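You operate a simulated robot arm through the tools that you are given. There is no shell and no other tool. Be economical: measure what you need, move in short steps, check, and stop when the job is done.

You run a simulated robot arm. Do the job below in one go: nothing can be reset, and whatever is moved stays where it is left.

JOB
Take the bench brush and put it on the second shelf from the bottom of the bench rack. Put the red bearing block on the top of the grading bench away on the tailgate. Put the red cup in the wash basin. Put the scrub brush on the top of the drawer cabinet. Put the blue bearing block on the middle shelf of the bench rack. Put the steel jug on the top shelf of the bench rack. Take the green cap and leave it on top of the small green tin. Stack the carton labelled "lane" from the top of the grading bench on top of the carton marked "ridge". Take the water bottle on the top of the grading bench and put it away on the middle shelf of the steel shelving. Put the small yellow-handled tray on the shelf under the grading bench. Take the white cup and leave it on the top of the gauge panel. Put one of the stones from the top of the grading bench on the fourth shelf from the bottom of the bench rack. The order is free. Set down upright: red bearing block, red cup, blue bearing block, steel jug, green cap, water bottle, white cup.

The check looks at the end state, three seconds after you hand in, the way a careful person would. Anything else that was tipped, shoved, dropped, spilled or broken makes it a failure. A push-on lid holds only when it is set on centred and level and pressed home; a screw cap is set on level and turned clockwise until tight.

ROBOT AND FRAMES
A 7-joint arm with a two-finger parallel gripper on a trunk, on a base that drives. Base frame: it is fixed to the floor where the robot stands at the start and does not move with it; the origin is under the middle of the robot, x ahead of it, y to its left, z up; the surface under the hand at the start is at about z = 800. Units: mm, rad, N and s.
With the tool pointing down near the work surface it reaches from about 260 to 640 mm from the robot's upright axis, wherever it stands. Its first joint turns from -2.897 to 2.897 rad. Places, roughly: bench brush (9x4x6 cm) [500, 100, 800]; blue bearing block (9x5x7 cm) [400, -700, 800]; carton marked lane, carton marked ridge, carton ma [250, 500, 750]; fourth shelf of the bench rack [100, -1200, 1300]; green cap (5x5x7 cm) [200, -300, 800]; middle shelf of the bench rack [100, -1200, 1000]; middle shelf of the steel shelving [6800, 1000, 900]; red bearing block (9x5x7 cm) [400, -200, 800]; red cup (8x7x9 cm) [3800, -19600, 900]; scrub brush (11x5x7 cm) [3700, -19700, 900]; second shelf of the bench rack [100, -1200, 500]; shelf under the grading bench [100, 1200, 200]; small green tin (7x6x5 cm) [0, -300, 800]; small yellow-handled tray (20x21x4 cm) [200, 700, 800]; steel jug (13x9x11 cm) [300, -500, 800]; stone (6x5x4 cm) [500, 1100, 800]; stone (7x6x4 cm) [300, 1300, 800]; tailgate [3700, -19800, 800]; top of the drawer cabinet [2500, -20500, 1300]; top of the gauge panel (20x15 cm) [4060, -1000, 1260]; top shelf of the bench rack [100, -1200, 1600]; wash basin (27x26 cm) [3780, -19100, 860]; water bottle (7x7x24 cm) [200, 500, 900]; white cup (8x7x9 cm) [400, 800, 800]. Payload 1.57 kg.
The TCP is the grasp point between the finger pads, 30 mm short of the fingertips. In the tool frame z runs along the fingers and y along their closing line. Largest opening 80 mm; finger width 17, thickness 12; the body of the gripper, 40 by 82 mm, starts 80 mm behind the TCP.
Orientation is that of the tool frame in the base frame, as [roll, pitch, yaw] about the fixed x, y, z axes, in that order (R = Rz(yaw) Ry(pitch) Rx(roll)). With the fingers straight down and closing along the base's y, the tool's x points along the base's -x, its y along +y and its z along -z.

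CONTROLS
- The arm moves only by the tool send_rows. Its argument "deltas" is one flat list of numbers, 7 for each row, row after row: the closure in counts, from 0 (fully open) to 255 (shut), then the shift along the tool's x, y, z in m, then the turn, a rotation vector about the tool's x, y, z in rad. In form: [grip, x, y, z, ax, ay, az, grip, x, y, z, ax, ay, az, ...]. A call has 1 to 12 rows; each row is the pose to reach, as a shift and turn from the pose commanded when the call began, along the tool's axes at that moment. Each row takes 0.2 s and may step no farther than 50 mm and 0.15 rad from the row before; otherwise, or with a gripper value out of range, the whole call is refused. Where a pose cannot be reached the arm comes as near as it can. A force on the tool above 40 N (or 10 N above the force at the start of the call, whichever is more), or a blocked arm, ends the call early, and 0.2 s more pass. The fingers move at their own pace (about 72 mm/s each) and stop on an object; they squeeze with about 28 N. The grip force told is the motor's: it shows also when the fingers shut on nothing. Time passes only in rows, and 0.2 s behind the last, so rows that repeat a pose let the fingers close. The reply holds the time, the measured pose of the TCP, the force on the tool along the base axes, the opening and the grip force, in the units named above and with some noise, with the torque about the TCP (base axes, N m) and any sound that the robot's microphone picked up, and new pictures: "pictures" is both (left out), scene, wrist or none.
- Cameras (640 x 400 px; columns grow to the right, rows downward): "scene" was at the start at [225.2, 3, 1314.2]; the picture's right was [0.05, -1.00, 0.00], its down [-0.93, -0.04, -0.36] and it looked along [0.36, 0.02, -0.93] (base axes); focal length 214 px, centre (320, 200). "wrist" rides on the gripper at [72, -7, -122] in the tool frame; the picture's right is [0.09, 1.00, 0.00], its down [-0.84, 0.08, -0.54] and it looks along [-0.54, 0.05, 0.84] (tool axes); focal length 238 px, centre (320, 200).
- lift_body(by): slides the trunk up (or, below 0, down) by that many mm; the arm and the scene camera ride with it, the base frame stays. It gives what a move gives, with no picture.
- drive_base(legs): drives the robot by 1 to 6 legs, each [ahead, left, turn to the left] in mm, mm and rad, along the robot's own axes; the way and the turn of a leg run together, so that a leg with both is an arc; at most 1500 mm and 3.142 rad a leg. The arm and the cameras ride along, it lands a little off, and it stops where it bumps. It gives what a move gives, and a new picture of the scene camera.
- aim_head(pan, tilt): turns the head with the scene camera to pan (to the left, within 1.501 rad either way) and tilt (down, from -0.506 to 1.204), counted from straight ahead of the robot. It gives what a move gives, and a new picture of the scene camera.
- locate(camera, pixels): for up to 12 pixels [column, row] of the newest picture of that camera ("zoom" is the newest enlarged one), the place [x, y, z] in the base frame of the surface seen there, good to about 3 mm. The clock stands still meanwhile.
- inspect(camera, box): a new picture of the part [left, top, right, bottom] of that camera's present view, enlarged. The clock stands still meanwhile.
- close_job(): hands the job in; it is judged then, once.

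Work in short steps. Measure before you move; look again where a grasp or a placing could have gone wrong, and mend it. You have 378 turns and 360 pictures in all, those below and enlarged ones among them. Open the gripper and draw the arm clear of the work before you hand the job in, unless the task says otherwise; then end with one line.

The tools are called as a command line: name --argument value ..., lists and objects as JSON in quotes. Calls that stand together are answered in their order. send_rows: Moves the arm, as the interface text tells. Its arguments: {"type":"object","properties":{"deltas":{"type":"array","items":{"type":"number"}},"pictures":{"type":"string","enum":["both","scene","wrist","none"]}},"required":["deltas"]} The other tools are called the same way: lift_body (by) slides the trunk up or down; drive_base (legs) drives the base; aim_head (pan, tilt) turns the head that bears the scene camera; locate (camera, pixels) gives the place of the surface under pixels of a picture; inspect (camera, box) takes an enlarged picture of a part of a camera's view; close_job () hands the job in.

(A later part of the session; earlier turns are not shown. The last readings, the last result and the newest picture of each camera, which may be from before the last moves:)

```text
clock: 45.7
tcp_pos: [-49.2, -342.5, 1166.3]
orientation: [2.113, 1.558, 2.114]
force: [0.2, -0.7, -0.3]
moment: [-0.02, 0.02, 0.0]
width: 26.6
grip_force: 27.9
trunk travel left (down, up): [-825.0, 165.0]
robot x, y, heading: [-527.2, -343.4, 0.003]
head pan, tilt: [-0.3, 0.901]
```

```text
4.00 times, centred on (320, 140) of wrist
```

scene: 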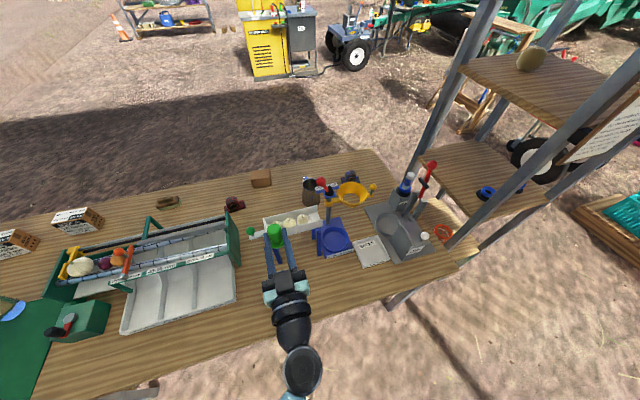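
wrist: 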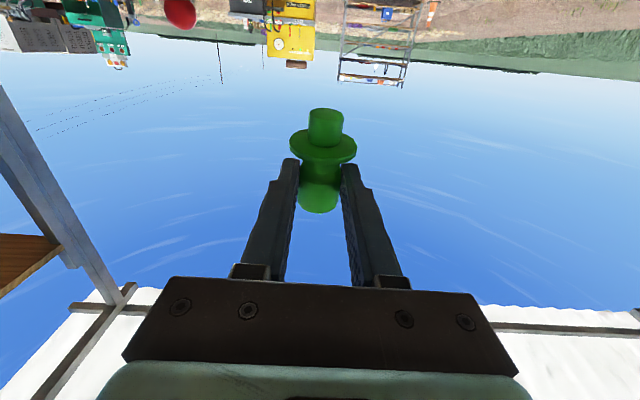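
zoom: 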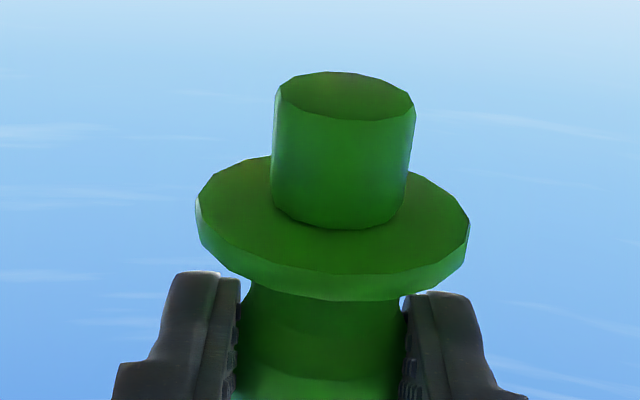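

Measure the cap's tilt via points on its flange underside and plug.

locate --camera "zoom" --pixels '[[220, 215], [450, 220], [335, 255], [240, 180], [430, 190], [300, 98], [390, 98], [345, 80], [345, 112], [345, 200], [320, 380], [280, 350]]'

```text
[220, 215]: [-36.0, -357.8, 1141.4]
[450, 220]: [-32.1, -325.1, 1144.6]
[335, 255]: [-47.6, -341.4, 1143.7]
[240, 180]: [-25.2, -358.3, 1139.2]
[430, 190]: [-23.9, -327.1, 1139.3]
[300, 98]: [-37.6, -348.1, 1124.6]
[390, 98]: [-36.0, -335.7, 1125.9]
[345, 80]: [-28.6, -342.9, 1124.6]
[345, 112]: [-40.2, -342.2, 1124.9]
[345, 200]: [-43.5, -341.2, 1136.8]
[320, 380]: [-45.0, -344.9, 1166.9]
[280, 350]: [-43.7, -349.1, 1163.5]
```

The cap is close to vertical, bottom ~41.5 below TCP. Retreat 50 in x, lower the trunk 250.

send_rows --deltas '[255, 0, 0, -0.025, 0, 0, 0, 255, 0, 0, -0.05, 0, 0, 0]' --pictures "none"

lift_body --by -250

inspect --camera "scene" --box '[160, 150, 480, 350]'

```text
clock: 46.3
tcp_pos: [-75.2, -343.8, 1165.6]
orientation: [2.043, 1.558, 2.047]
force: [-1.0, 0.3, -0.1]
moment: [0.03, 0.0, 0.01]
width: 26.5
grip_force: 27.8
out of reach, approached as far as the arm can: row 2
trunk travel left (down, up): [-825.0, 165.0]
robot x, y, heading: [-525.3, -348.3, 0.004]
head pan, tilt: [-0.3, 0.901]
```

```text
clock: 48.9
tcp_pos: [-75.4, -343.5, 914.9]
orientation: [2.049, 1.556, 2.051]
force: [-0.7, 0.0, 0.4]
moment: [-0.01, 0.0, 0.01]
width: 26.5
grip_force: 27.8
trunk travel left (down, up): [-575.0, 415.0]
robot x, y, heading: [-528.3, -347.4, 0.004]
head pan, tilt: [-0.3, 0.901]
```

```text
2.00 times, centred on (320, 250) of scene
```

zoom: 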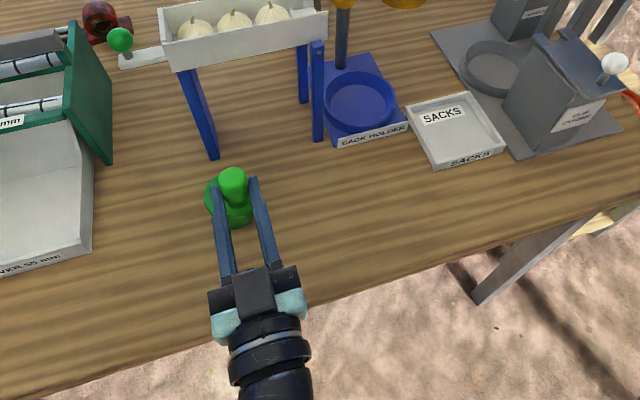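

The arm cannot retreat more, so I back the base 35 mm, then lower by arm to just touching.

drive_base --legs '[[-37, 0, 0]]'

send_rows --deltas '[255, 0.03, 0, 0, 0, 0, 0, 255, 0.06, 0, 0, 0, 0, 0]'

```text
clock: 49.7
tcp_pos: [-112.4, -343.8, 915.7]
orientation: [1.97, 1.559, 1.974]
force: [-0.6, -0.2, -1.5]
moment: [0.01, 0.04, 0.0]
width: 26.6
grip_force: 28.1
trunk travel left (down, up): [-575.0, 415.0]
robot x, y, heading: [-558.8, -346.1, 0.002]
head pan, tilt: [-0.3, 0.901]
```

scene: 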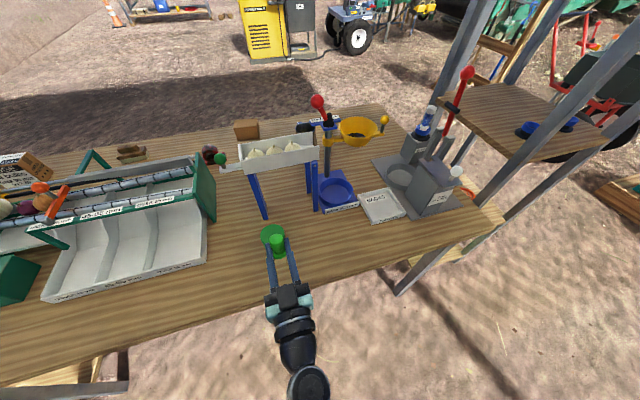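

```text
clock: 50.3
tcp_pos: [-107.6, -339.3, 885.7]
orientation: [2.059, 1.558, 2.061]
force: [-0.7, -0.4, 0.4]
moment: [0.01, 0.02, 0.01]
width: 26.5
grip_force: 27.6
out of reach, approached as far as the arm can: row 1, 2
trunk travel left (down, up): [-575.0, 415.0]
robot x, y, heading: [-562.5, -347.7, 0.002]
head pan, tilt: [-0.3, 0.901]
```

scene: 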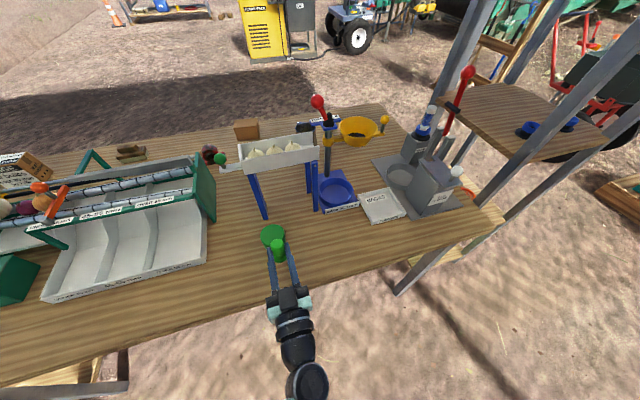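
wrist: 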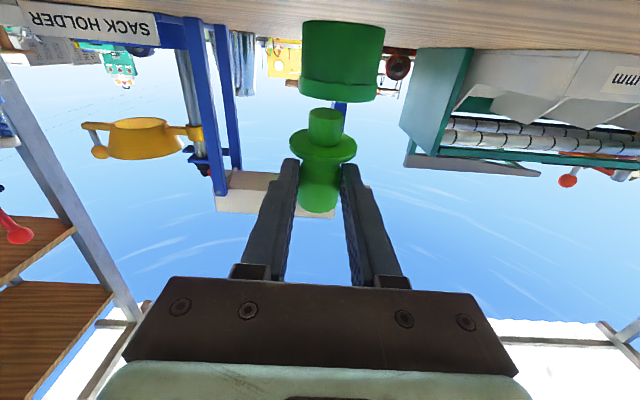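

Lower with the trunk by 42 mm to touch down.

lift_body --by -42

inspect --camera "wrist" --box '[240, 0, 400, 220]'

```text
clock: 51.2
tcp_pos: [-106.9, -341.9, 844.4]
orientation: [2.047, 1.555, 2.046]
force: [0.3, 0.5, -0.6]
moment: [0.02, 0.01, 0.02]
width: 26.6
grip_force: 28.3
trunk travel left (down, up): [-533.0, 457.0]
robot x, y, heading: [-558.4, -342.2, 0.002]
head pan, tilt: [-0.3, 0.901]
```

```text
1.82 times, centred on (320, 110) of wrist
```

zoom: 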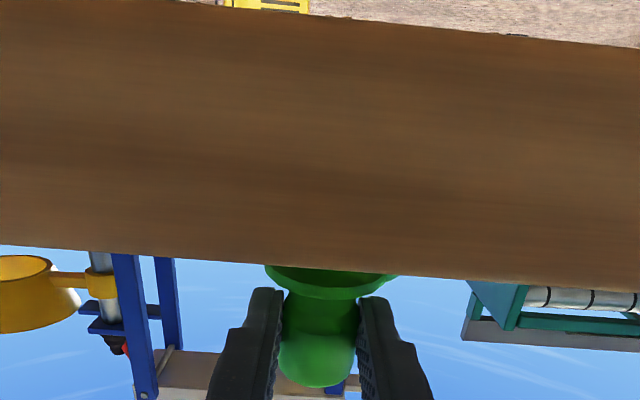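

Not quite touching; lower 3 mm more.

lift_body --by -3

inspect --camera "scene" --box '[200, 200, 360, 300]'

```text
clock: 51.7
tcp_pos: [-106.9, -341.1, 842.1]
orientation: [1.897, 1.558, 1.902]
force: [0.0, -0.7, 3.6]
moment: [-0.01, -0.11, 0.01]
width: 26.5
grip_force: 27.9
trunk travel left (down, up): [-530.0, 460.0]
robot x, y, heading: [-562.7, -343.8, 0.006]
head pan, tilt: [-0.3, 0.901]
```

```text
4.00 times, centred on (280, 250) of scene
```

zoom: 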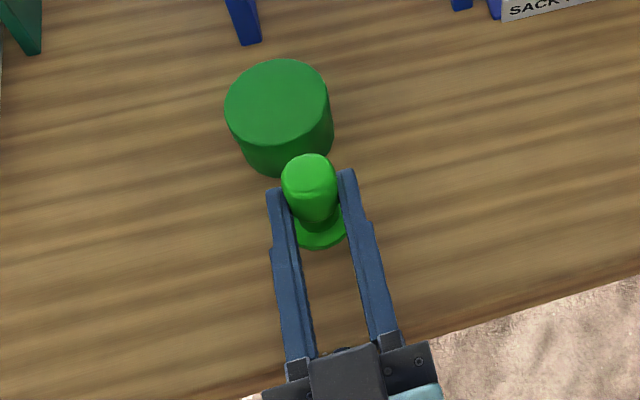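

Touching (3.6 N). Release gently.

send_rows --deltas '[165, 0, 0, 0, 0, 0, 0, 150, 0, 0, 0, 0, 0, 0, 120, 0, 0, 0, 0, 0, 0, 60, 0, 0, 0, 0, 0, 0, 0, 0, 0, 0, 0, 0, 0]' --pictures "scene"

inspect --camera "scene" --box '[200, 200, 360, 300]'

```text
clock: 52.9
tcp_pos: [-107.0, -340.3, 841.8]
orientation: [2.053, 1.557, 2.054]
force: [0.2, 0.1, -0.7]
moment: [0.0, -0.03, 0.01]
width: 80.2
grip_force: 0.0
trunk travel left (down, up): [-530.0, 460.0]
robot x, y, heading: [-561.0, -347.9, 0.003]
head pan, tilt: [-0.3, 0.901]
```

scene: 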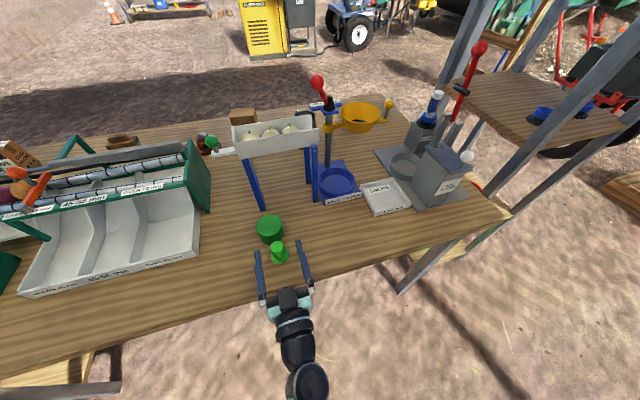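

```text
4.00 times, centred on (280, 250) of scene
```

zoom: 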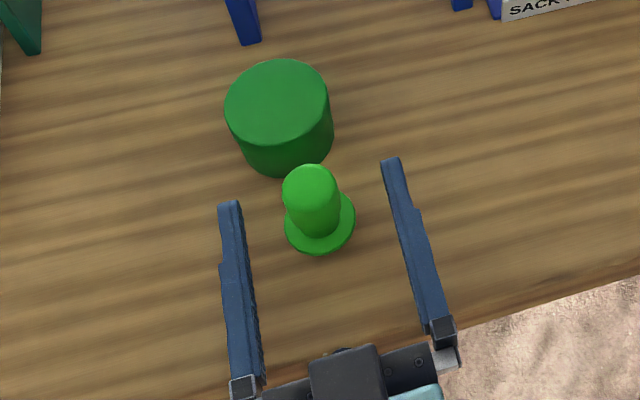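

Cap stands. Measure it and the tin, then back the base off.

locate --camera "zoom" --pixels '[[310, 180], [320, 245], [290, 225], [350, 225], [277, 62], [277, 143], [227, 105], [328, 100], [277, 102]]'

drive_base --legs '[[-160, 0, 0]]'

```text
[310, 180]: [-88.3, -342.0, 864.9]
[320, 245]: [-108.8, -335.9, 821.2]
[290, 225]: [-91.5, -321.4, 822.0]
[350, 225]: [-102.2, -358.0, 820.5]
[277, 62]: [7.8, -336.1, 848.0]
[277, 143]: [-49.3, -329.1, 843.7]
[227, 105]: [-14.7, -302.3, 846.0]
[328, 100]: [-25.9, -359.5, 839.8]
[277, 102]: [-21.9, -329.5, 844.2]
```

```text
clock: 54.3
tcp_pos: [-266.2, -342.3, 841.8]
orientation: [2.008, 1.559, 2.01]
force: [-0.2, 0.4, 0.7]
moment: [-0.02, 0.0, 0.01]
width: 79.8
grip_force: 0.0
trunk travel left (down, up): [-530.0, 460.0]
robot x, y, heading: [-722.3, -345.1, 0.004]
head pan, tilt: [-0.3, 0.901]
```

scene: 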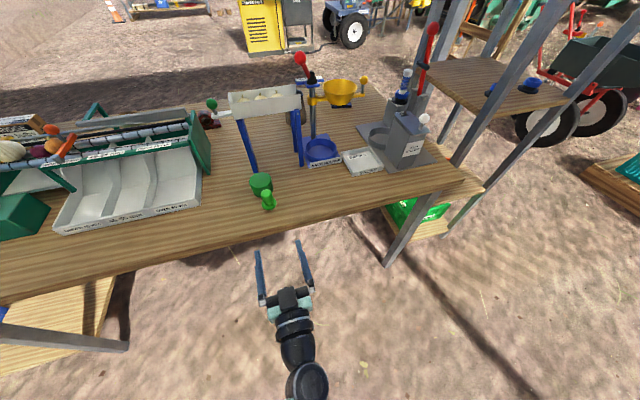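

Raise the trunk and pitch the hand back down, then drive forward.

lift_body --by 350

send_rows --deltas '[0, 0, 0, 0, 0, 0.143, 0, 0, 0, 0, 0, 0, 0.286, 0, 0, 0, 0, 0, 0, 0.428, 0, 0, 0, 0, 0, 0, 0.571, 0, 0, 0, 0, 0, 0, 0.714, 0, 0, 0, 0, 0, 0, 0.857, 0, 0, 0, 0, 0, 0, 1.0, 0, 0, 0, 0, 0, 0, 1.142, 0, 0, 0, 0, 0, 0, 1.285, 0, 0, 0, 0, 0, 0, 1.428, 0, 0, 0, 0, 0, 0, 1.558, 0]' --pictures "none"

drive_base --legs '[[180, 0, 0]]'

```text
clock: 57.7
tcp_pos: [-266.1, -341.3, 1190.7]
orientation: [2.057, 1.557, 2.056]
force: [0.3, 0.0, 0.2]
moment: [0.02, -0.06, -0.01]
width: 80.3
grip_force: 0.1
trunk travel left (down, up): [-880.0, 110.0]
robot x, y, heading: [-718.0, -348.3, 0.002]
head pan, tilt: [-0.3, 0.901]
```

```text
clock: 60.1
tcp_pos: [-266.2, -341.6, 1191.4]
orientation: [3.133, 0.002, -3.141]
force: [1.7, 0.1, -0.2]
moment: [-0.02, -0.03, -0.03]
width: 80.1
grip_force: 0.1
trunk travel left (down, up): [-880.0, 110.0]
robot x, y, heading: [-719.2, -345.8, 0.005]
head pan, tilt: [-0.3, 0.901]
```

```text
clock: 61.6
tcp_pos: [-86.1, -341.6, 1190.5]
orientation: [3.128, 0.006, -3.139]
force: [-0.1, 0.0, 0.6]
moment: [0.04, 0.02, -0.02]
width: 80.4
grip_force: 0.2
trunk travel left (down, up): [-880.0, 110.0]
robot x, y, heading: [-537.0, -345.0, 0.003]
head pan, tilt: [-0.3, 0.901]
```

scene: 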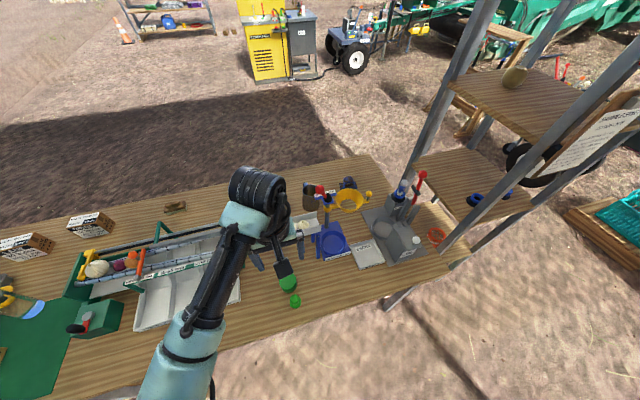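

Descend toward the cap and look.

send_rows --deltas '[0, 0.001, 0, 0.05, 0.006, 0.003, 0, 0, 0.002, 0, 0.1, 0.013, 0.006, 0, 0, 0.003, 0, 0.15, 0.013, 0.006, 0, 0, 0.004, 0, 0.2, 0.013, 0.006, 0, 0, 0.005, 0, 0.25, 0.013, 0.006, 0]' --pictures "wrist"

locate --camera "wrist" --pixels '[[321, 145], [321, 135], [321, 150], [310, 145], [332, 145], [321, 110], [321, 200]]'

```text
clock: 62.8
tcp_pos: [-84.4, -334.9, 941.3]
orientation: [-3.141, 0.0, 3.14]
force: [0.8, -0.1, 0.2]
moment: [0.01, 0.0, -0.01]
width: 80.2
grip_force: 0.1
trunk travel left (down, up): [-880.0, 110.0]
robot x, y, heading: [-541.4, -347.0, -0.001]
head pan, tilt: [-0.3, 0.901]
```

wrist: 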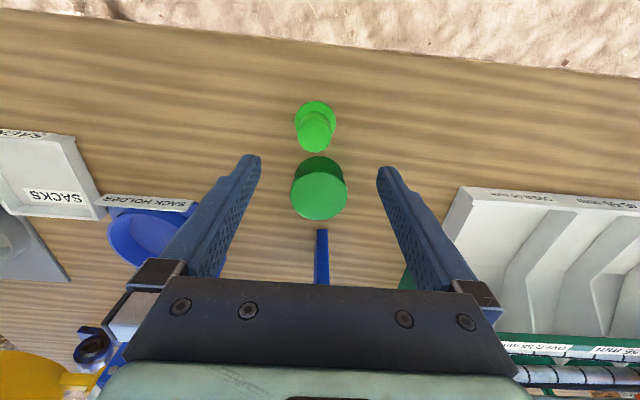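

```text
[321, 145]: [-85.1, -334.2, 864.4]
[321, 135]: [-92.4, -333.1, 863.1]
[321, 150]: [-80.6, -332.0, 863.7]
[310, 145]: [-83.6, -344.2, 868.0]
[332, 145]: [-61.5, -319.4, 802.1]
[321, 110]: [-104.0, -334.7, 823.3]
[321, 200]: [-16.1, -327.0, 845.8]
```

Get exact centers.

locate --camera "wrist" --pixels '[[293, 195], [345, 195], [319, 175], [319, 217], [316, 116], [316, 149], [301, 134], [331, 134]]'

inspect --camera "wrist" --box '[260, 90, 380, 230]'

```text
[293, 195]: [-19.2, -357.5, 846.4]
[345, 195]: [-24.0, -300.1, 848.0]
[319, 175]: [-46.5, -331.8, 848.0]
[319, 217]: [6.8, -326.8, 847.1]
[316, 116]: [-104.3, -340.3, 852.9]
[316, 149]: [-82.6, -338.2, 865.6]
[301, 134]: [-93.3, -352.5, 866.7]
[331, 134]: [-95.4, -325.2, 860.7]
```

```text
2.86 times, centred on (320, 160) of wrist
```

zoom: 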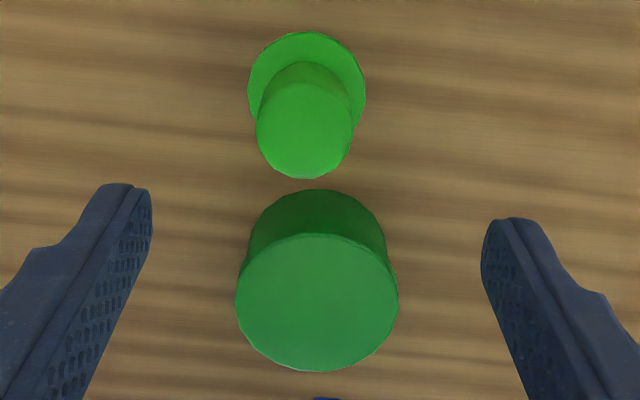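

Grasp the knob at z≈857.

send_rows --deltas '[0, 0.0086, -0.004, 0.02, 0, 0, 0, 0, 0.0086, -0.004, 0.05, 0, 0, 0, 0, 0.0086, -0.004, 0.084, 0, 0, 0, 120, 0.0086, -0.004, 0.084, 0, 0, 0, 255, 0.0086, -0.004, 0.084, 0, 0, 0, 255, 0.0086, -0.004, 0.084, 0, 0, 0, 255, 0.0086, -0.004, 0.084, 0, 0, 0]' --pictures "wrist"

```text
clock: 64.4
tcp_pos: [-96.5, -341.4, 856.6]
orientation: [-3.139, 0.0, -3.139]
force: [0.5, 0.0, -0.4]
moment: [-0.01, 0.03, 0.01]
width: 26.8
grip_force: 28.1
trunk travel left (down, up): [-880.0, 110.0]
robot x, y, heading: [-541.6, -349.2, 0.002]
head pan, tilt: [-0.3, 0.901]
```

wrist: 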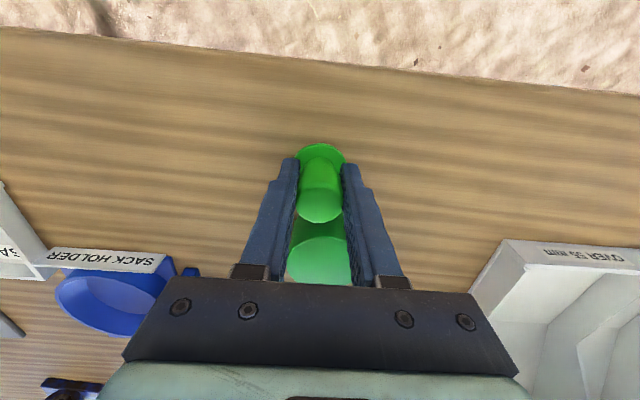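

Lift 75, shift +73 x / +11 y, then descend to about 3 mm above.

send_rows --deltas '[255, 0, 0, -0.04, 0, 0, 0, 255, 0, 0, -0.08, 0, 0, 0, 255, -0.037, 0.005, -0.08, 0, 0, 0, 255, -0.073, 0.011, -0.08, 0, 0, 0, 255, -0.073, 0.011, -0.065, 0, 0, 0, 255, -0.073, 0.011, -0.052, 0, 0, 0, 255, -0.073, 0.011, -0.052, 0, 0, 0]' --pictures "wrist"

inspect --camera "wrist" --box '[240, 120, 400, 260]'

inspect --camera "scene" --box '[200, 230, 360, 330]'

```text
clock: 66.0
tcp_pos: [-25.5, -331.5, 909.2]
orientation: [-3.14, 0.002, -3.141]
force: [-0.3, -0.2, 0.2]
moment: [-0.01, -0.01, -0.02]
width: 26.8
grip_force: 27.6
trunk travel left (down, up): [-880.0, 110.0]
robot x, y, heading: [-539.6, -350.2, 0.004]
head pan, tilt: [-0.3, 0.901]
```

wrist: 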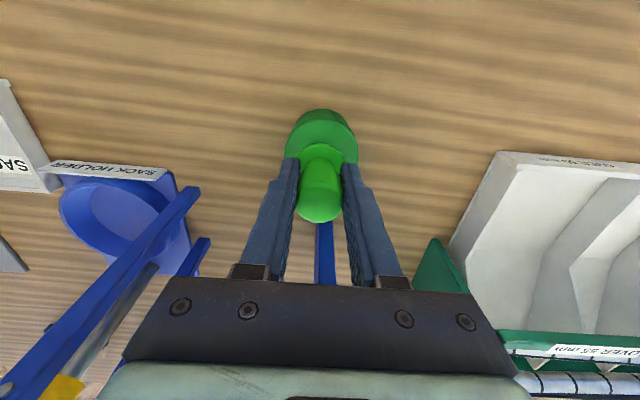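

```text
2.86 times, centred on (320, 190) of wrist
```

zoom: 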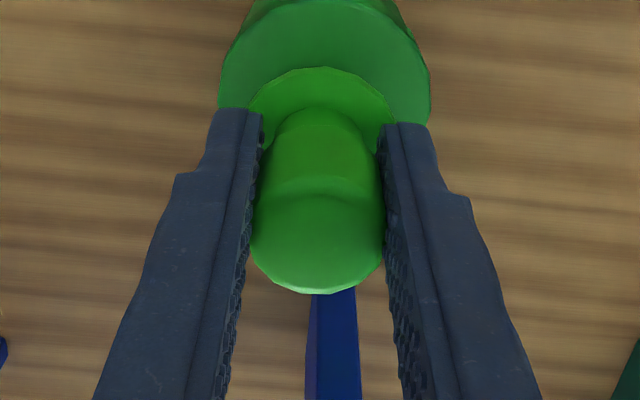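

```text
4.00 times, centred on (280, 280) of scene
```

zoom: 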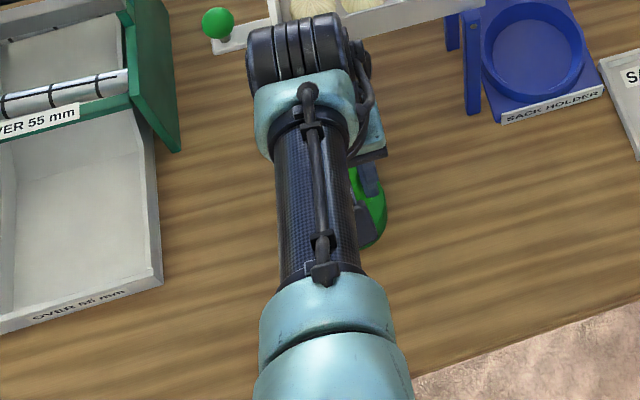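

Verify centering of the flange over the tin.

locate --camera "wrist" --pixels '[[321, 146], [300, 160], [344, 158], [321, 124], [298, 138], [346, 138], [288, 152], [355, 152]]'

```text
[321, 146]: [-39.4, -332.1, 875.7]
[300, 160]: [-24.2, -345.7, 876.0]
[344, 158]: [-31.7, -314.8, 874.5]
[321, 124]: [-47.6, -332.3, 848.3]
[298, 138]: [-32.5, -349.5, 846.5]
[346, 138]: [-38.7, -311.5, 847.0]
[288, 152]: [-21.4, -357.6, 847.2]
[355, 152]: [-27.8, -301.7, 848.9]
```

Centred. Lower 8 mm in small steps, then release.

send_rows --deltas '[255, 0, 0, 0.003, 0, 0, 0, 255, 0, 0, 0.006, 0, 0, 0, 255, 0, 0, 0.0075, 0, 0, 0]' --pictures "none"

```text
clock: 66.8
tcp_pos: [-26.1, -331.6, 902.5]
orientation: [-3.139, -0.001, -3.14]
force: [-1.8, -1.0, 2.1]
moment: [-0.02, 0.03, -0.01]
width: 27.0
grip_force: 28.5
trunk travel left (down, up): [-880.0, 110.0]
robot x, y, heading: [-537.4, -346.6, 0.002]
head pan, tilt: [-0.3, 0.901]
```

Slight contact (2 N). Release stepwise and rise.

send_rows --deltas '[165, 0, 0, 0, 0, 0, 0, 150, 0, 0, 0, 0, 0, 0, 100, 0, 0, 0, 0, 0, 0, 0, 0, 0, 0, 0, 0, 0, 0, 0, 0, 0, 0, 0, 0, 0, 0, 0, -0.04, 0, 0, 0, 0, 0, 0, -0.09, 0, 0, 0, 0, 0, 0, -0.14, 0, 0, 0, 0, 0, 0, -0.19, 0, 0, 0]' --pictures "wrist"

inspect --camera "wrist" --box '[240, 80, 400, 180]'

```text
clock: 68.8
tcp_pos: [-28.4, -333.1, 1095.8]
orientation: [-3.139, 0.0, -3.14]
force: [0.3, 0.5, -0.1]
moment: [0.01, 0.0, -0.03]
width: 80.1
grip_force: 0.1
trunk travel left (down, up): [-880.0, 110.0]
robot x, y, heading: [-539.5, -345.4, 0.003]
head pan, tilt: [-0.3, 0.901]
```

wrist: 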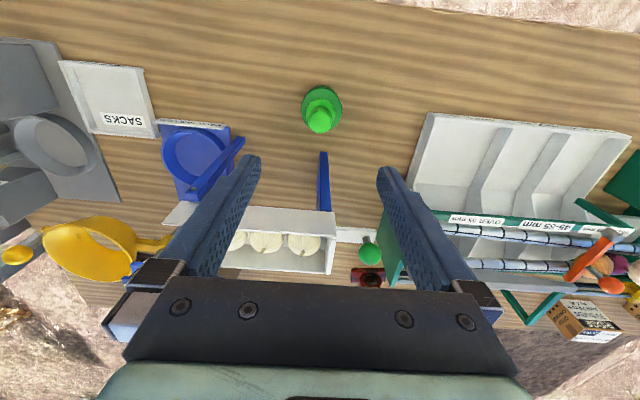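

```text
4.00 times, centred on (320, 130) of wrist
```

zoom: 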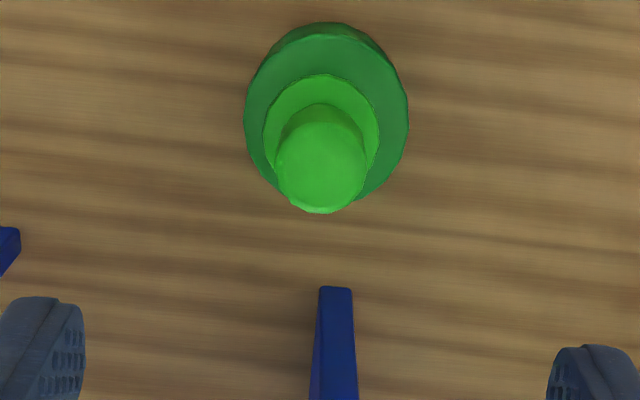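

Cap is on the tin. Next I go to the far side of the bench, crossing at y≈0 with the hand raised. Raise hand first.

send_rows --deltas '[0, 0.03, 0, -0.05, 0, 0, 0, 0, 0.06, 0, -0.1, 0, 0, 0, 0, 0.09, 0, -0.15, 0, 0, 0, 0, 0.09, 0, -0.2, 0, 0, 0]' --pictures "none"

drive_base --legs '[[0, 345, 0], [1490, 0, 0]]'

```text
refused: row 1 steps farther than a row can; nothing moved
```

```text
clock: 78.0
tcp_pos: [1460.1, 3.8, 1096.0]
orientation: [-3.138, 0.0, -3.141]
force: [0.3, 0.1, -0.2]
moment: [0.01, 0.01, 0.04]
width: 80.0
grip_force: 0.0
trunk travel left (down, up): [-880.0, 110.0]
robot x, y, heading: [951.5, -6.9, 0.004]
head pan, tilt: [-0.3, 0.901]
```

scene: 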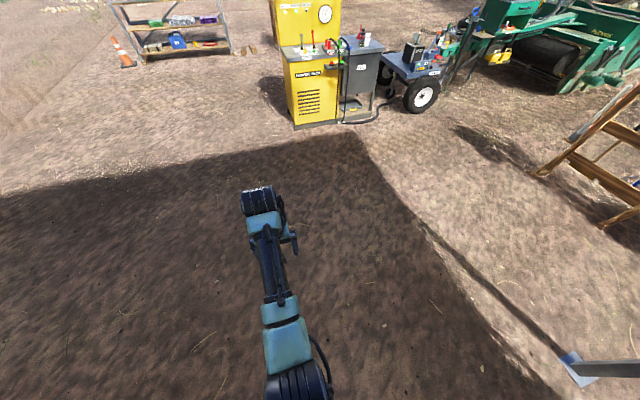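

Crossed fine. Check where the post foot is, then turn around.

locate --camera "scene" --pixels '[[578, 368], [325, 110], [160, 40], [210, 40]]'

drive_base --legs '[[0, 0, 3.1416], [0, -60, 0]]'

aim_head --pan 0 --tilt 0.9

```text
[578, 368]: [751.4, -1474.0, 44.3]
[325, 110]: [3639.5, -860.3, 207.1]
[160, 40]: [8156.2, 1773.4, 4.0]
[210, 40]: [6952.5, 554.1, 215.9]
```

```text
refused: 3.1416 is not a number from -3.14159 to 3.14159
```

```text
clock: 78.8
tcp_pos: [1461.6, 4.1, 1095.1]
orientation: [-3.14, -0.002, -3.141]
force: [-0.4, 0.0, 0.1]
moment: [-0.04, 0.02, -0.01]
width: 80.0
grip_force: 0.1
trunk travel left (down, up): [-880.0, 110.0]
robot x, y, heading: [948.7, -8.7, 0.003]
head pan, tilt: [0.0, 0.901]
```

scene: 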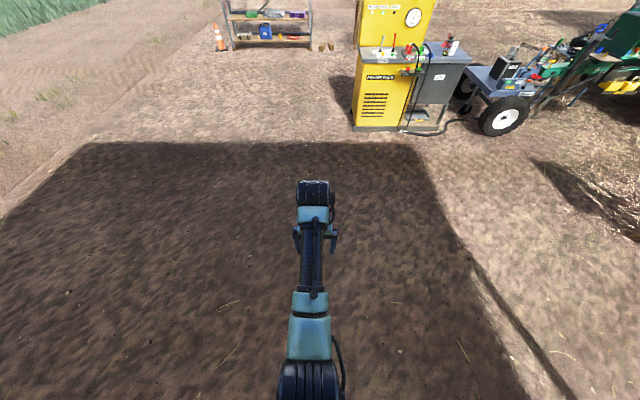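

Post is at (750,-1475). Turn with a value in range.

drive_base --legs '[[0, 0, 3.138], [0, -110, 0]]'

```text
clock: 87.4
tcp_pos: [437.0, 88.6, 1096.0]
orientation: [-3.14, -0.002, -0.002]
force: [-0.3, -0.1, 0.0]
moment: [0.01, 0.0, 0.02]
width: 80.3
grip_force: 0.0
trunk travel left (down, up): [-880.0, 110.0]
robot x, y, heading: [950.5, 104.2, 3.139]
head pan, tilt: [0.0, 0.901]
```

scene: 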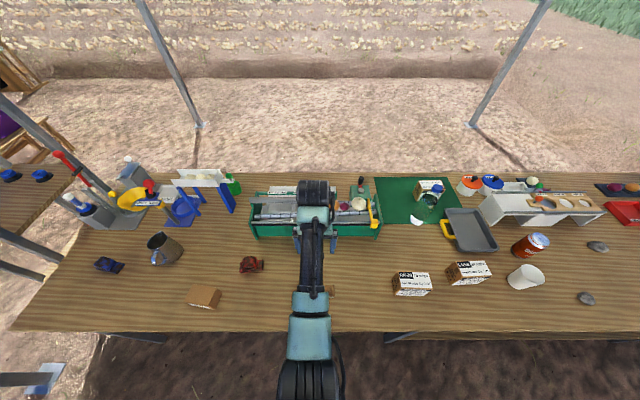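

Lower toward the brush and look with the wrist camera.

send_rows --deltas '[0, 0.012, -0.008, 0.05, 0, 0, 0, 0, 0.024, -0.016, 0.09, 0, 0, 0, 0, 0.036, -0.016, 0.13, 0, 0, 0]' --pictures "wrist"

inspect --camera "wrist" --box '[240, 60, 400, 160]'

```text
refused: row 1 steps farther than a row can; nothing moved
```

```text
4.00 times, centred on (320, 110) of wrist
```

zoom: 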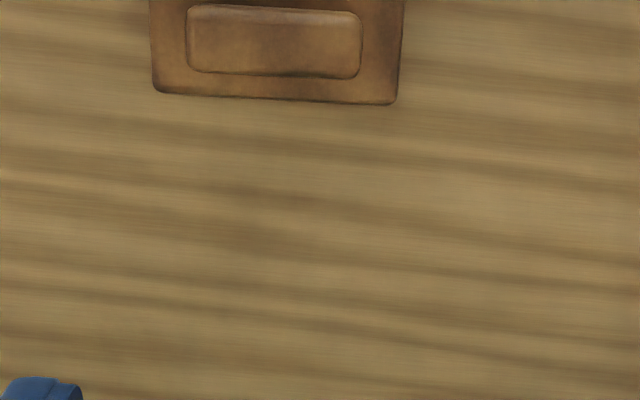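

Brush lies along y. Turn the hand 90° so it closes across the brush's width, moving above it.

send_rows --deltas '[0, 0.004, -0.002, 0.015, 0, 0, 0.143, 0, 0.008, -0.004, 0.03, 0, 0, 0.286, 0, 0.012, -0.006, 0.045, 0, 0, 0.428, 0, 0.016, -0.008, 0.06, 0, 0, 0.571, 0, 0.02, -0.01, 0.075, 0, 0, 0.714, 0, 0.024, -0.012, 0.09, 0, 0, 0.857, 0, 0.028, -0.014, 0.105, 0, 0, 1.0, 0, 0.032, -0.016, 0.12, 0, 0, 1.142, 0, 0.036, -0.018, 0.135, 0, 0, 1.285, 0, 0.036, -0.018, 0.15, 0, 0, 1.428, 0, 0.036, -0.018, 0.16, 0, 0, 1.571]' --pictures "wrist"

```text
clock: 89.8
tcp_pos: [473.5, 108.9, 935.4]
orientation: [3.14, 0.002, -1.575]
force: [-0.5, 0.4, -1.1]
moment: [-0.01, 0.02, 0.0]
width: 80.2
grip_force: 0.0
trunk travel left (down, up): [-880.0, 110.0]
robot x, y, heading: [952.1, 103.7, 3.137]
head pan, tilt: [0.0, 0.901]
```

wrist: 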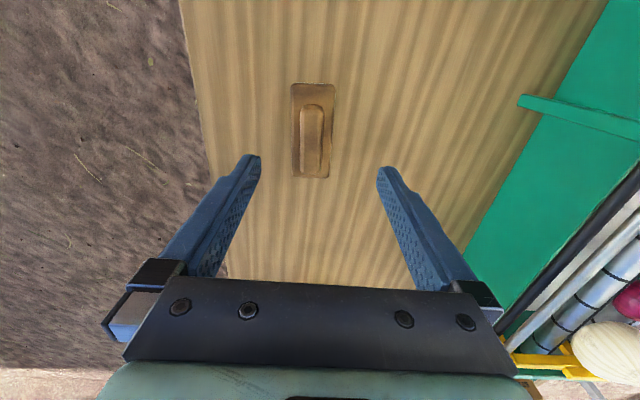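

Locate brush corners.

locate --camera "wrist" --pixels '[[294, 87], [332, 90], [328, 174], [294, 172], [312, 110], [312, 160], [312, 135]]'

```text
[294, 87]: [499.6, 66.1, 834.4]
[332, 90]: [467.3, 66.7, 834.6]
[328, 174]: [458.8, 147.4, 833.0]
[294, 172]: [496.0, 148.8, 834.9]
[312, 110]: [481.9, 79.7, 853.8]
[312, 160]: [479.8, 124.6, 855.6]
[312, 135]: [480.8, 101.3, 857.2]
```

Descend and grip the brush across its width.

send_rows --deltas '[0, 0.002, -0.0065, 0.045, 0, 0, 0, 0, 0.002, -0.0065, 0.09, 0, 0, 0, 0, 0.002, -0.0065, 0.099, 0, 0, 0, 255, 0.002, -0.0065, 0.099, 0, 0, 0, 255, 0.002, -0.0065, 0.099, 0, 0, 0, 255, 0.002, -0.0065, 0.099, 0, 0, 0, 255, 0.002, -0.0065, 0.06, 0, 0, 0, 255, 0.002, -0.0065, 0.01, 0, 0, 0, 255, 0.002, -0.0065, -0.04, 0, 0, 0, 255, 0.002, -0.0065, -0.09, 0, 0, 0, 255, 0.002, -0.0065, -0.14, 0, 0, 0, 255, 0.002, -0.0065, -0.185, 0, 0, 0]' --pictures "wrist"

```text
clock: 92.4
tcp_pos: [472.8, 107.5, 1118.4]
orientation: [3.126, 0.01, -1.573]
force: [0.2, 0.0, 0.0]
moment: [-0.02, 0.0, -0.03]
width: 39.3
grip_force: 27.8
out of reach, approached as far as the arm can: row 12
trunk travel left (down, up): [-880.0, 110.0]
robot x, y, heading: [947.3, 100.7, 3.135]
head pan, tilt: [0.0, 0.901]
```

wrist: 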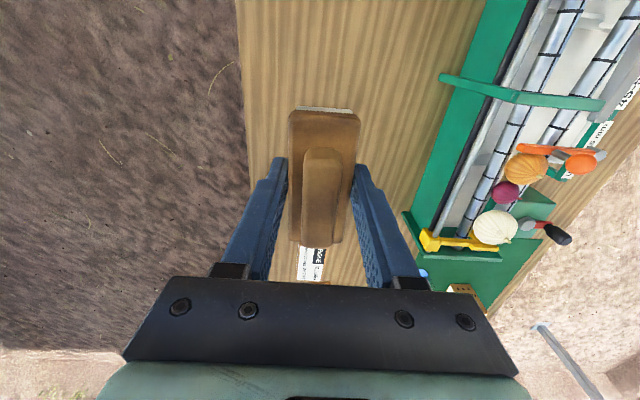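

Brush held. Look toward the rack from here.

drive_base --legs '[[0, 900, 0]]'

aim_head --pan 0.6 --tilt 0.75

```text
clock: 97.1
tcp_pos: [463.6, -781.0, 1118.1]
orientation: [3.124, 0.006, -1.595]
force: [-0.2, 0.3, -0.8]
moment: [0.0, 0.0, 0.02]
width: 39.3
grip_force: 28.2
trunk travel left (down, up): [-880.0, 110.0]
robot x, y, heading: [938.3, -795.3, 3.12]
head pan, tilt: [0.0, 0.901]
```

scene: 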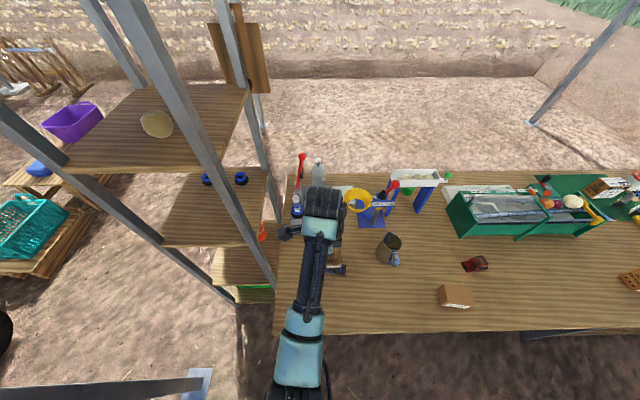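

```text
clock: 98.1
tcp_pos: [463.3, -780.9, 1117.7]
orientation: [3.127, 0.005, -1.593]
force: [0.0, -0.6, -1.3]
moment: [-0.01, 0.03, 0.0]
width: 39.1
grip_force: 27.8
trunk travel left (down, up): [-880.0, 110.0]
robot x, y, heading: [939.0, -798.5, 3.119]
head pan, tilt: [0.6, 0.75]
```

scene: 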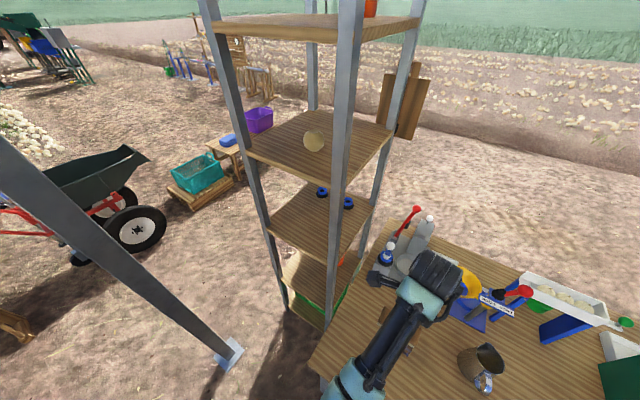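

Measure the rack: front posts and shelf surfaces.

locate --camera "scene" --pixels '[[255, 150], [340, 170], [315, 150], [280, 190], [325, 220], [300, 270], [310, 290], [345, 262], [220, 20], [300, 35], [325, 245], [280, 258]]'

inspect --camera "scene" --box '[200, 80, 440, 330]'

aim_head --pan 0.75 --tilt 0.2

```text
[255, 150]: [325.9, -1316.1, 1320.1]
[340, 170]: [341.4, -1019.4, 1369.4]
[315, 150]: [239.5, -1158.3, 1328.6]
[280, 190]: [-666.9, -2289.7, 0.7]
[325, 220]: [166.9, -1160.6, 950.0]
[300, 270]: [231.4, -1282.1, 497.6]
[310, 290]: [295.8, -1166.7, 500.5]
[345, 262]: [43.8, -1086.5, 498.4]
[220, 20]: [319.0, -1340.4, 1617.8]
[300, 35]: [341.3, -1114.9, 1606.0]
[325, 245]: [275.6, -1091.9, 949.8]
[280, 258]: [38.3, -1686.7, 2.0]
```

```text
1.60 times, centred on (320, 205) of scene
```

zoom: 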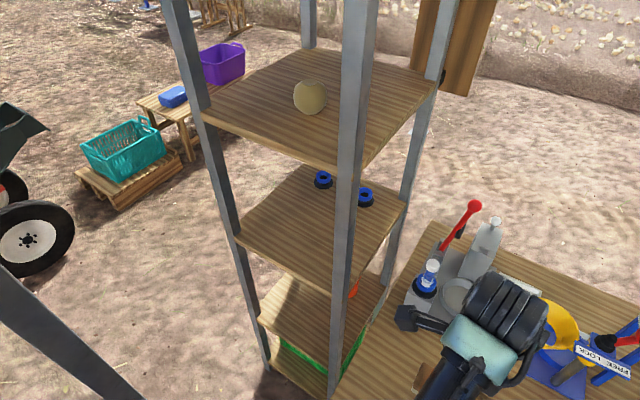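

```text
clock: 99.1
tcp_pos: [462.6, -782.3, 1116.5]
orientation: [3.126, 0.006, -1.594]
force: [0.9, -0.8, -1.2]
moment: [-0.02, -0.03, -0.03]
width: 39.4
grip_force: 27.9
trunk travel left (down, up): [-880.0, 110.0]
robot x, y, heading: [939.1, -794.0, 3.118]
head pan, tilt: [0.75, 0.201]
```

scene: 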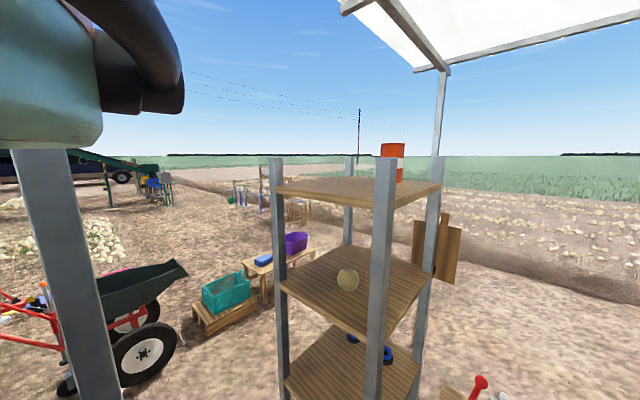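

Rack: front at x≈340, y −1020…−1340, shelf tops z≈498, 950, 1320, 1606. I drive left to y≈−1090 and find the bench end.

drive_base --legs '[[0, 295, 0.02]]'

aim_head --pan 0.0 --tilt 0.95

```text
clock: 101.1
tcp_pos: [459.6, -1080.6, 1118.2]
orientation: [3.126, 0.007, -1.579]
force: [-0.5, -0.3, 0.0]
moment: [-0.01, 0.02, 0.02]
width: 39.2
grip_force: 27.8
trunk travel left (down, up): [-880.0, 110.0]
robot x, y, heading: [936.4, -1091.0, 3.137]
head pan, tilt: [0.75, 0.201]
```

scene: 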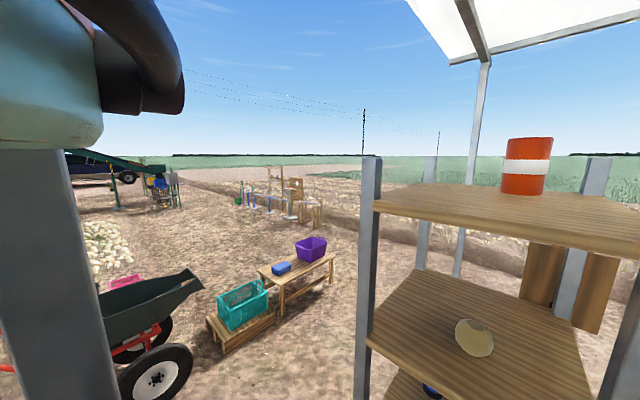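

```text
clock: 102.2
tcp_pos: [459.4, -1080.6, 1117.6]
orientation: [3.126, 0.008, -1.577]
force: [-0.2, 1.0, -1.3]
moment: [0.03, 0.0, -0.04]
width: 39.1
grip_force: 28.0
trunk travel left (down, up): [-880.0, 110.0]
robot x, y, heading: [938.4, -1089.3, 3.137]
head pan, tilt: [0.0, 0.949]
```

scene: 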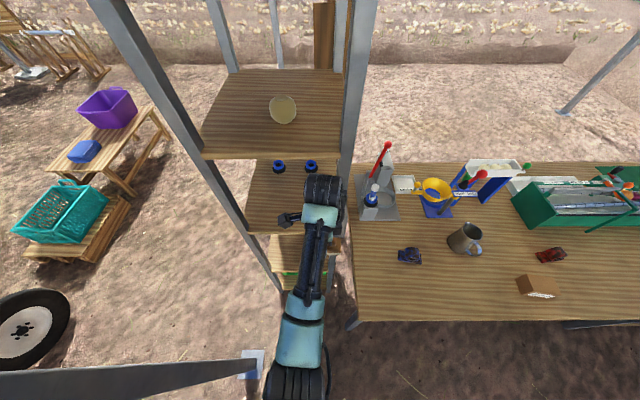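

Locate shelf corners and bench corner.

locate --camera "scene" --pixels '[[215, 150], [325, 150], [283, 110], [360, 315], [355, 240], [255, 222], [300, 222], [278, 170], [310, 170], [285, 262], [280, 285]]'

```text
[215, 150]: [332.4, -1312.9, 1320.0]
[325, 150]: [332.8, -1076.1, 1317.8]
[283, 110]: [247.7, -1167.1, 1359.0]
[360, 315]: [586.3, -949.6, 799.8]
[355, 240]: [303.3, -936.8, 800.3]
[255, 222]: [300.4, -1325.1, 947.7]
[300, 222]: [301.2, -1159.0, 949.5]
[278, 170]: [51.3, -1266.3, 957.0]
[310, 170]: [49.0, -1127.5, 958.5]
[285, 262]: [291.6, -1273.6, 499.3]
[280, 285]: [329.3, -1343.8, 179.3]
```

Move the hand to y≈−1190 and lower the trunk 480.

send_rows --deltas '[255, 0.04, 0, 0, 0, 0, 0, 255, 0.08, 0, 0, 0, 0, 0, 255, 0.11, 0, 0, 0.014, -0.007, 0]' --pictures "none"

lift_body --by -480

aim_head --pan 0.1 --tilt 0.9

```text
clock: 103.0
tcp_pos: [458.0, -1187.4, 1112.8]
orientation: [3.14, 0.015, -1.579]
force: [-0.5, 0.1, -0.5]
moment: [0.02, -0.01, 0.01]
width: 39.3
grip_force: 28.1
trunk travel left (down, up): [-880.0, 110.0]
robot x, y, heading: [937.5, -1093.1, 3.137]
head pan, tilt: [0.0, 0.949]
```

```text
refused: -480 is not a number from -400 to 400
```

```text
clock: 103.7
tcp_pos: [458.3, -1187.3, 1113.7]
orientation: [3.14, 0.012, -1.576]
force: [-0.4, 0.2, -1.0]
moment: [-0.04, 0.0, -0.03]
width: 39.1
grip_force: 27.8
trunk travel left (down, up): [-880.0, 110.0]
robot x, y, heading: [934.9, -1090.0, 3.136]
head pan, tilt: [0.099, 0.901]
```

scene: 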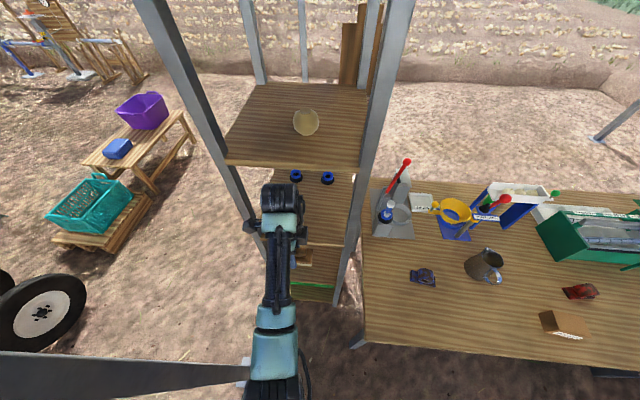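

Lower in two parts.

lift_body --by -380

lift_body --by -120

aim_head --pan 0.1 --tilt 0.8

```text
clock: 107.3
tcp_pos: [459.6, -1187.7, 734.3]
orientation: [3.14, 0.014, -1.577]
force: [-1.0, -1.4, -1.8]
moment: [0.0, 0.0, 0.0]
width: 39.0
grip_force: 28.0
trunk travel left (down, up): [-500.0, 490.0]
robot x, y, heading: [936.8, -1093.0, 3.14]
head pan, tilt: [0.099, 0.901]
```

```text
clock: 108.8
tcp_pos: [457.2, -1188.4, 614.2]
orientation: [3.138, 0.015, -1.578]
force: [-0.3, -0.2, -1.2]
moment: [-0.01, -0.01, -0.04]
width: 39.1
grip_force: 28.2
trunk travel left (down, up): [-380.0, 610.0]
robot x, y, heading: [936.5, -1092.5, 3.136]
head pan, tilt: [0.099, 0.901]
```

```text
clock: 109.5
tcp_pos: [458.3, -1186.8, 614.2]
orientation: [3.141, 0.013, -1.578]
force: [0.2, -0.6, 0.2]
moment: [0.03, -0.02, -0.01]
width: 39.3
grip_force: 27.8
trunk travel left (down, up): [-380.0, 610.0]
robot x, y, heading: [935.6, -1091.2, 3.136]
head pan, tilt: [0.099, 0.799]
```

scene: 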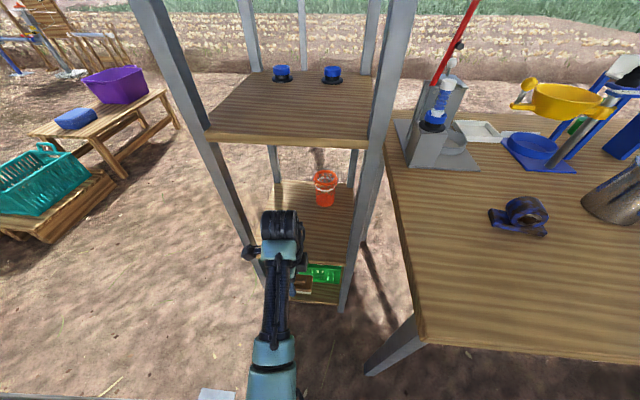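

Locate wrist top, bucket, shelf edges.

locate --camera "scene" --pixels '[[280, 215], [280, 250], [278, 300], [275, 350], [325, 180], [325, 205], [300, 240], [270, 370], [210, 140], [370, 150]]'

```text
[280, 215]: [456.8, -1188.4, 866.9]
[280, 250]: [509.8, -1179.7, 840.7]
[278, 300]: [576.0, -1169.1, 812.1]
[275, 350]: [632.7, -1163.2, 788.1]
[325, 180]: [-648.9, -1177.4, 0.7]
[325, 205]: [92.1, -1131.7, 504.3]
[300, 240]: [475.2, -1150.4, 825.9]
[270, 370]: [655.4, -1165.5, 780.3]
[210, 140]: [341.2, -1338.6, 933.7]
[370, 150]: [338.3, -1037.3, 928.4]
```

Clearances are fine. Drive ahead 100, then move in by arm.

drive_base --legs '[[100, 0, 0]]'

send_rows --deltas '[255, 0, 0.03, 0.015, 0, 0, 0, 255, 0, 0.06, 0.03, 0, 0, 0, 255, 0, 0.078, 0.05, 0, 0, 0, 255, 0, 0.078, 0.07, 0, 0, 0]' --pictures "both"

```text
clock: 110.6
tcp_pos: [358.1, -1184.5, 613.0]
orientation: [-3.139, 0.01, -1.58]
force: [-0.2, 0.8, -0.8]
moment: [-0.07, -0.01, -0.01]
width: 39.1
grip_force: 27.8
trunk travel left (down, up): [-380.0, 610.0]
robot x, y, heading: [837.1, -1092.7, 3.133]
head pan, tilt: [0.099, 0.799]
```

scene: 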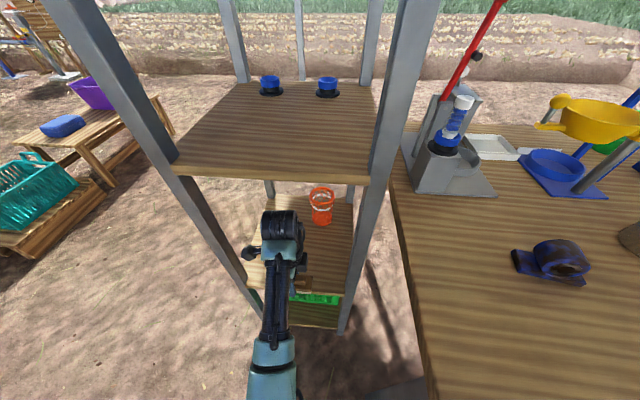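

```text
clock: 111.6
tcp_pos: [279.8, -1182.6, 545.2]
orientation: [3.141, 0.008, -1.583]
force: [-1.0, -0.4, -0.8]
moment: [0.0, -0.01, 0.0]
width: 39.1
grip_force: 27.5
trunk travel left (down, up): [-380.0, 610.0]
robot x, y, heading: [837.3, -1083.7, 3.134]
head pan, tilt: [0.099, 0.799]
```

scene: 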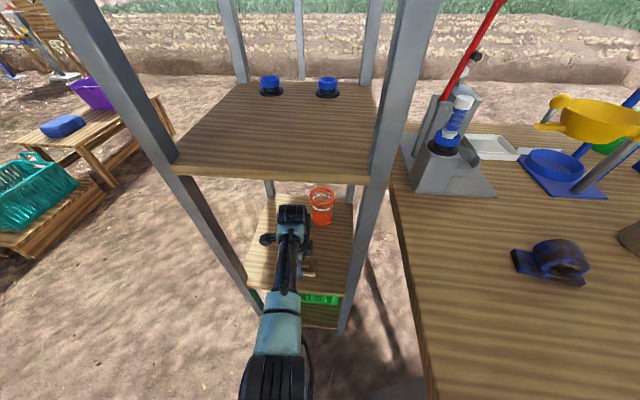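
wrist: 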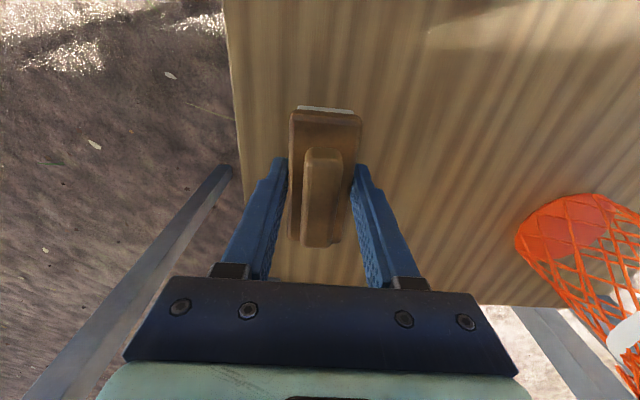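

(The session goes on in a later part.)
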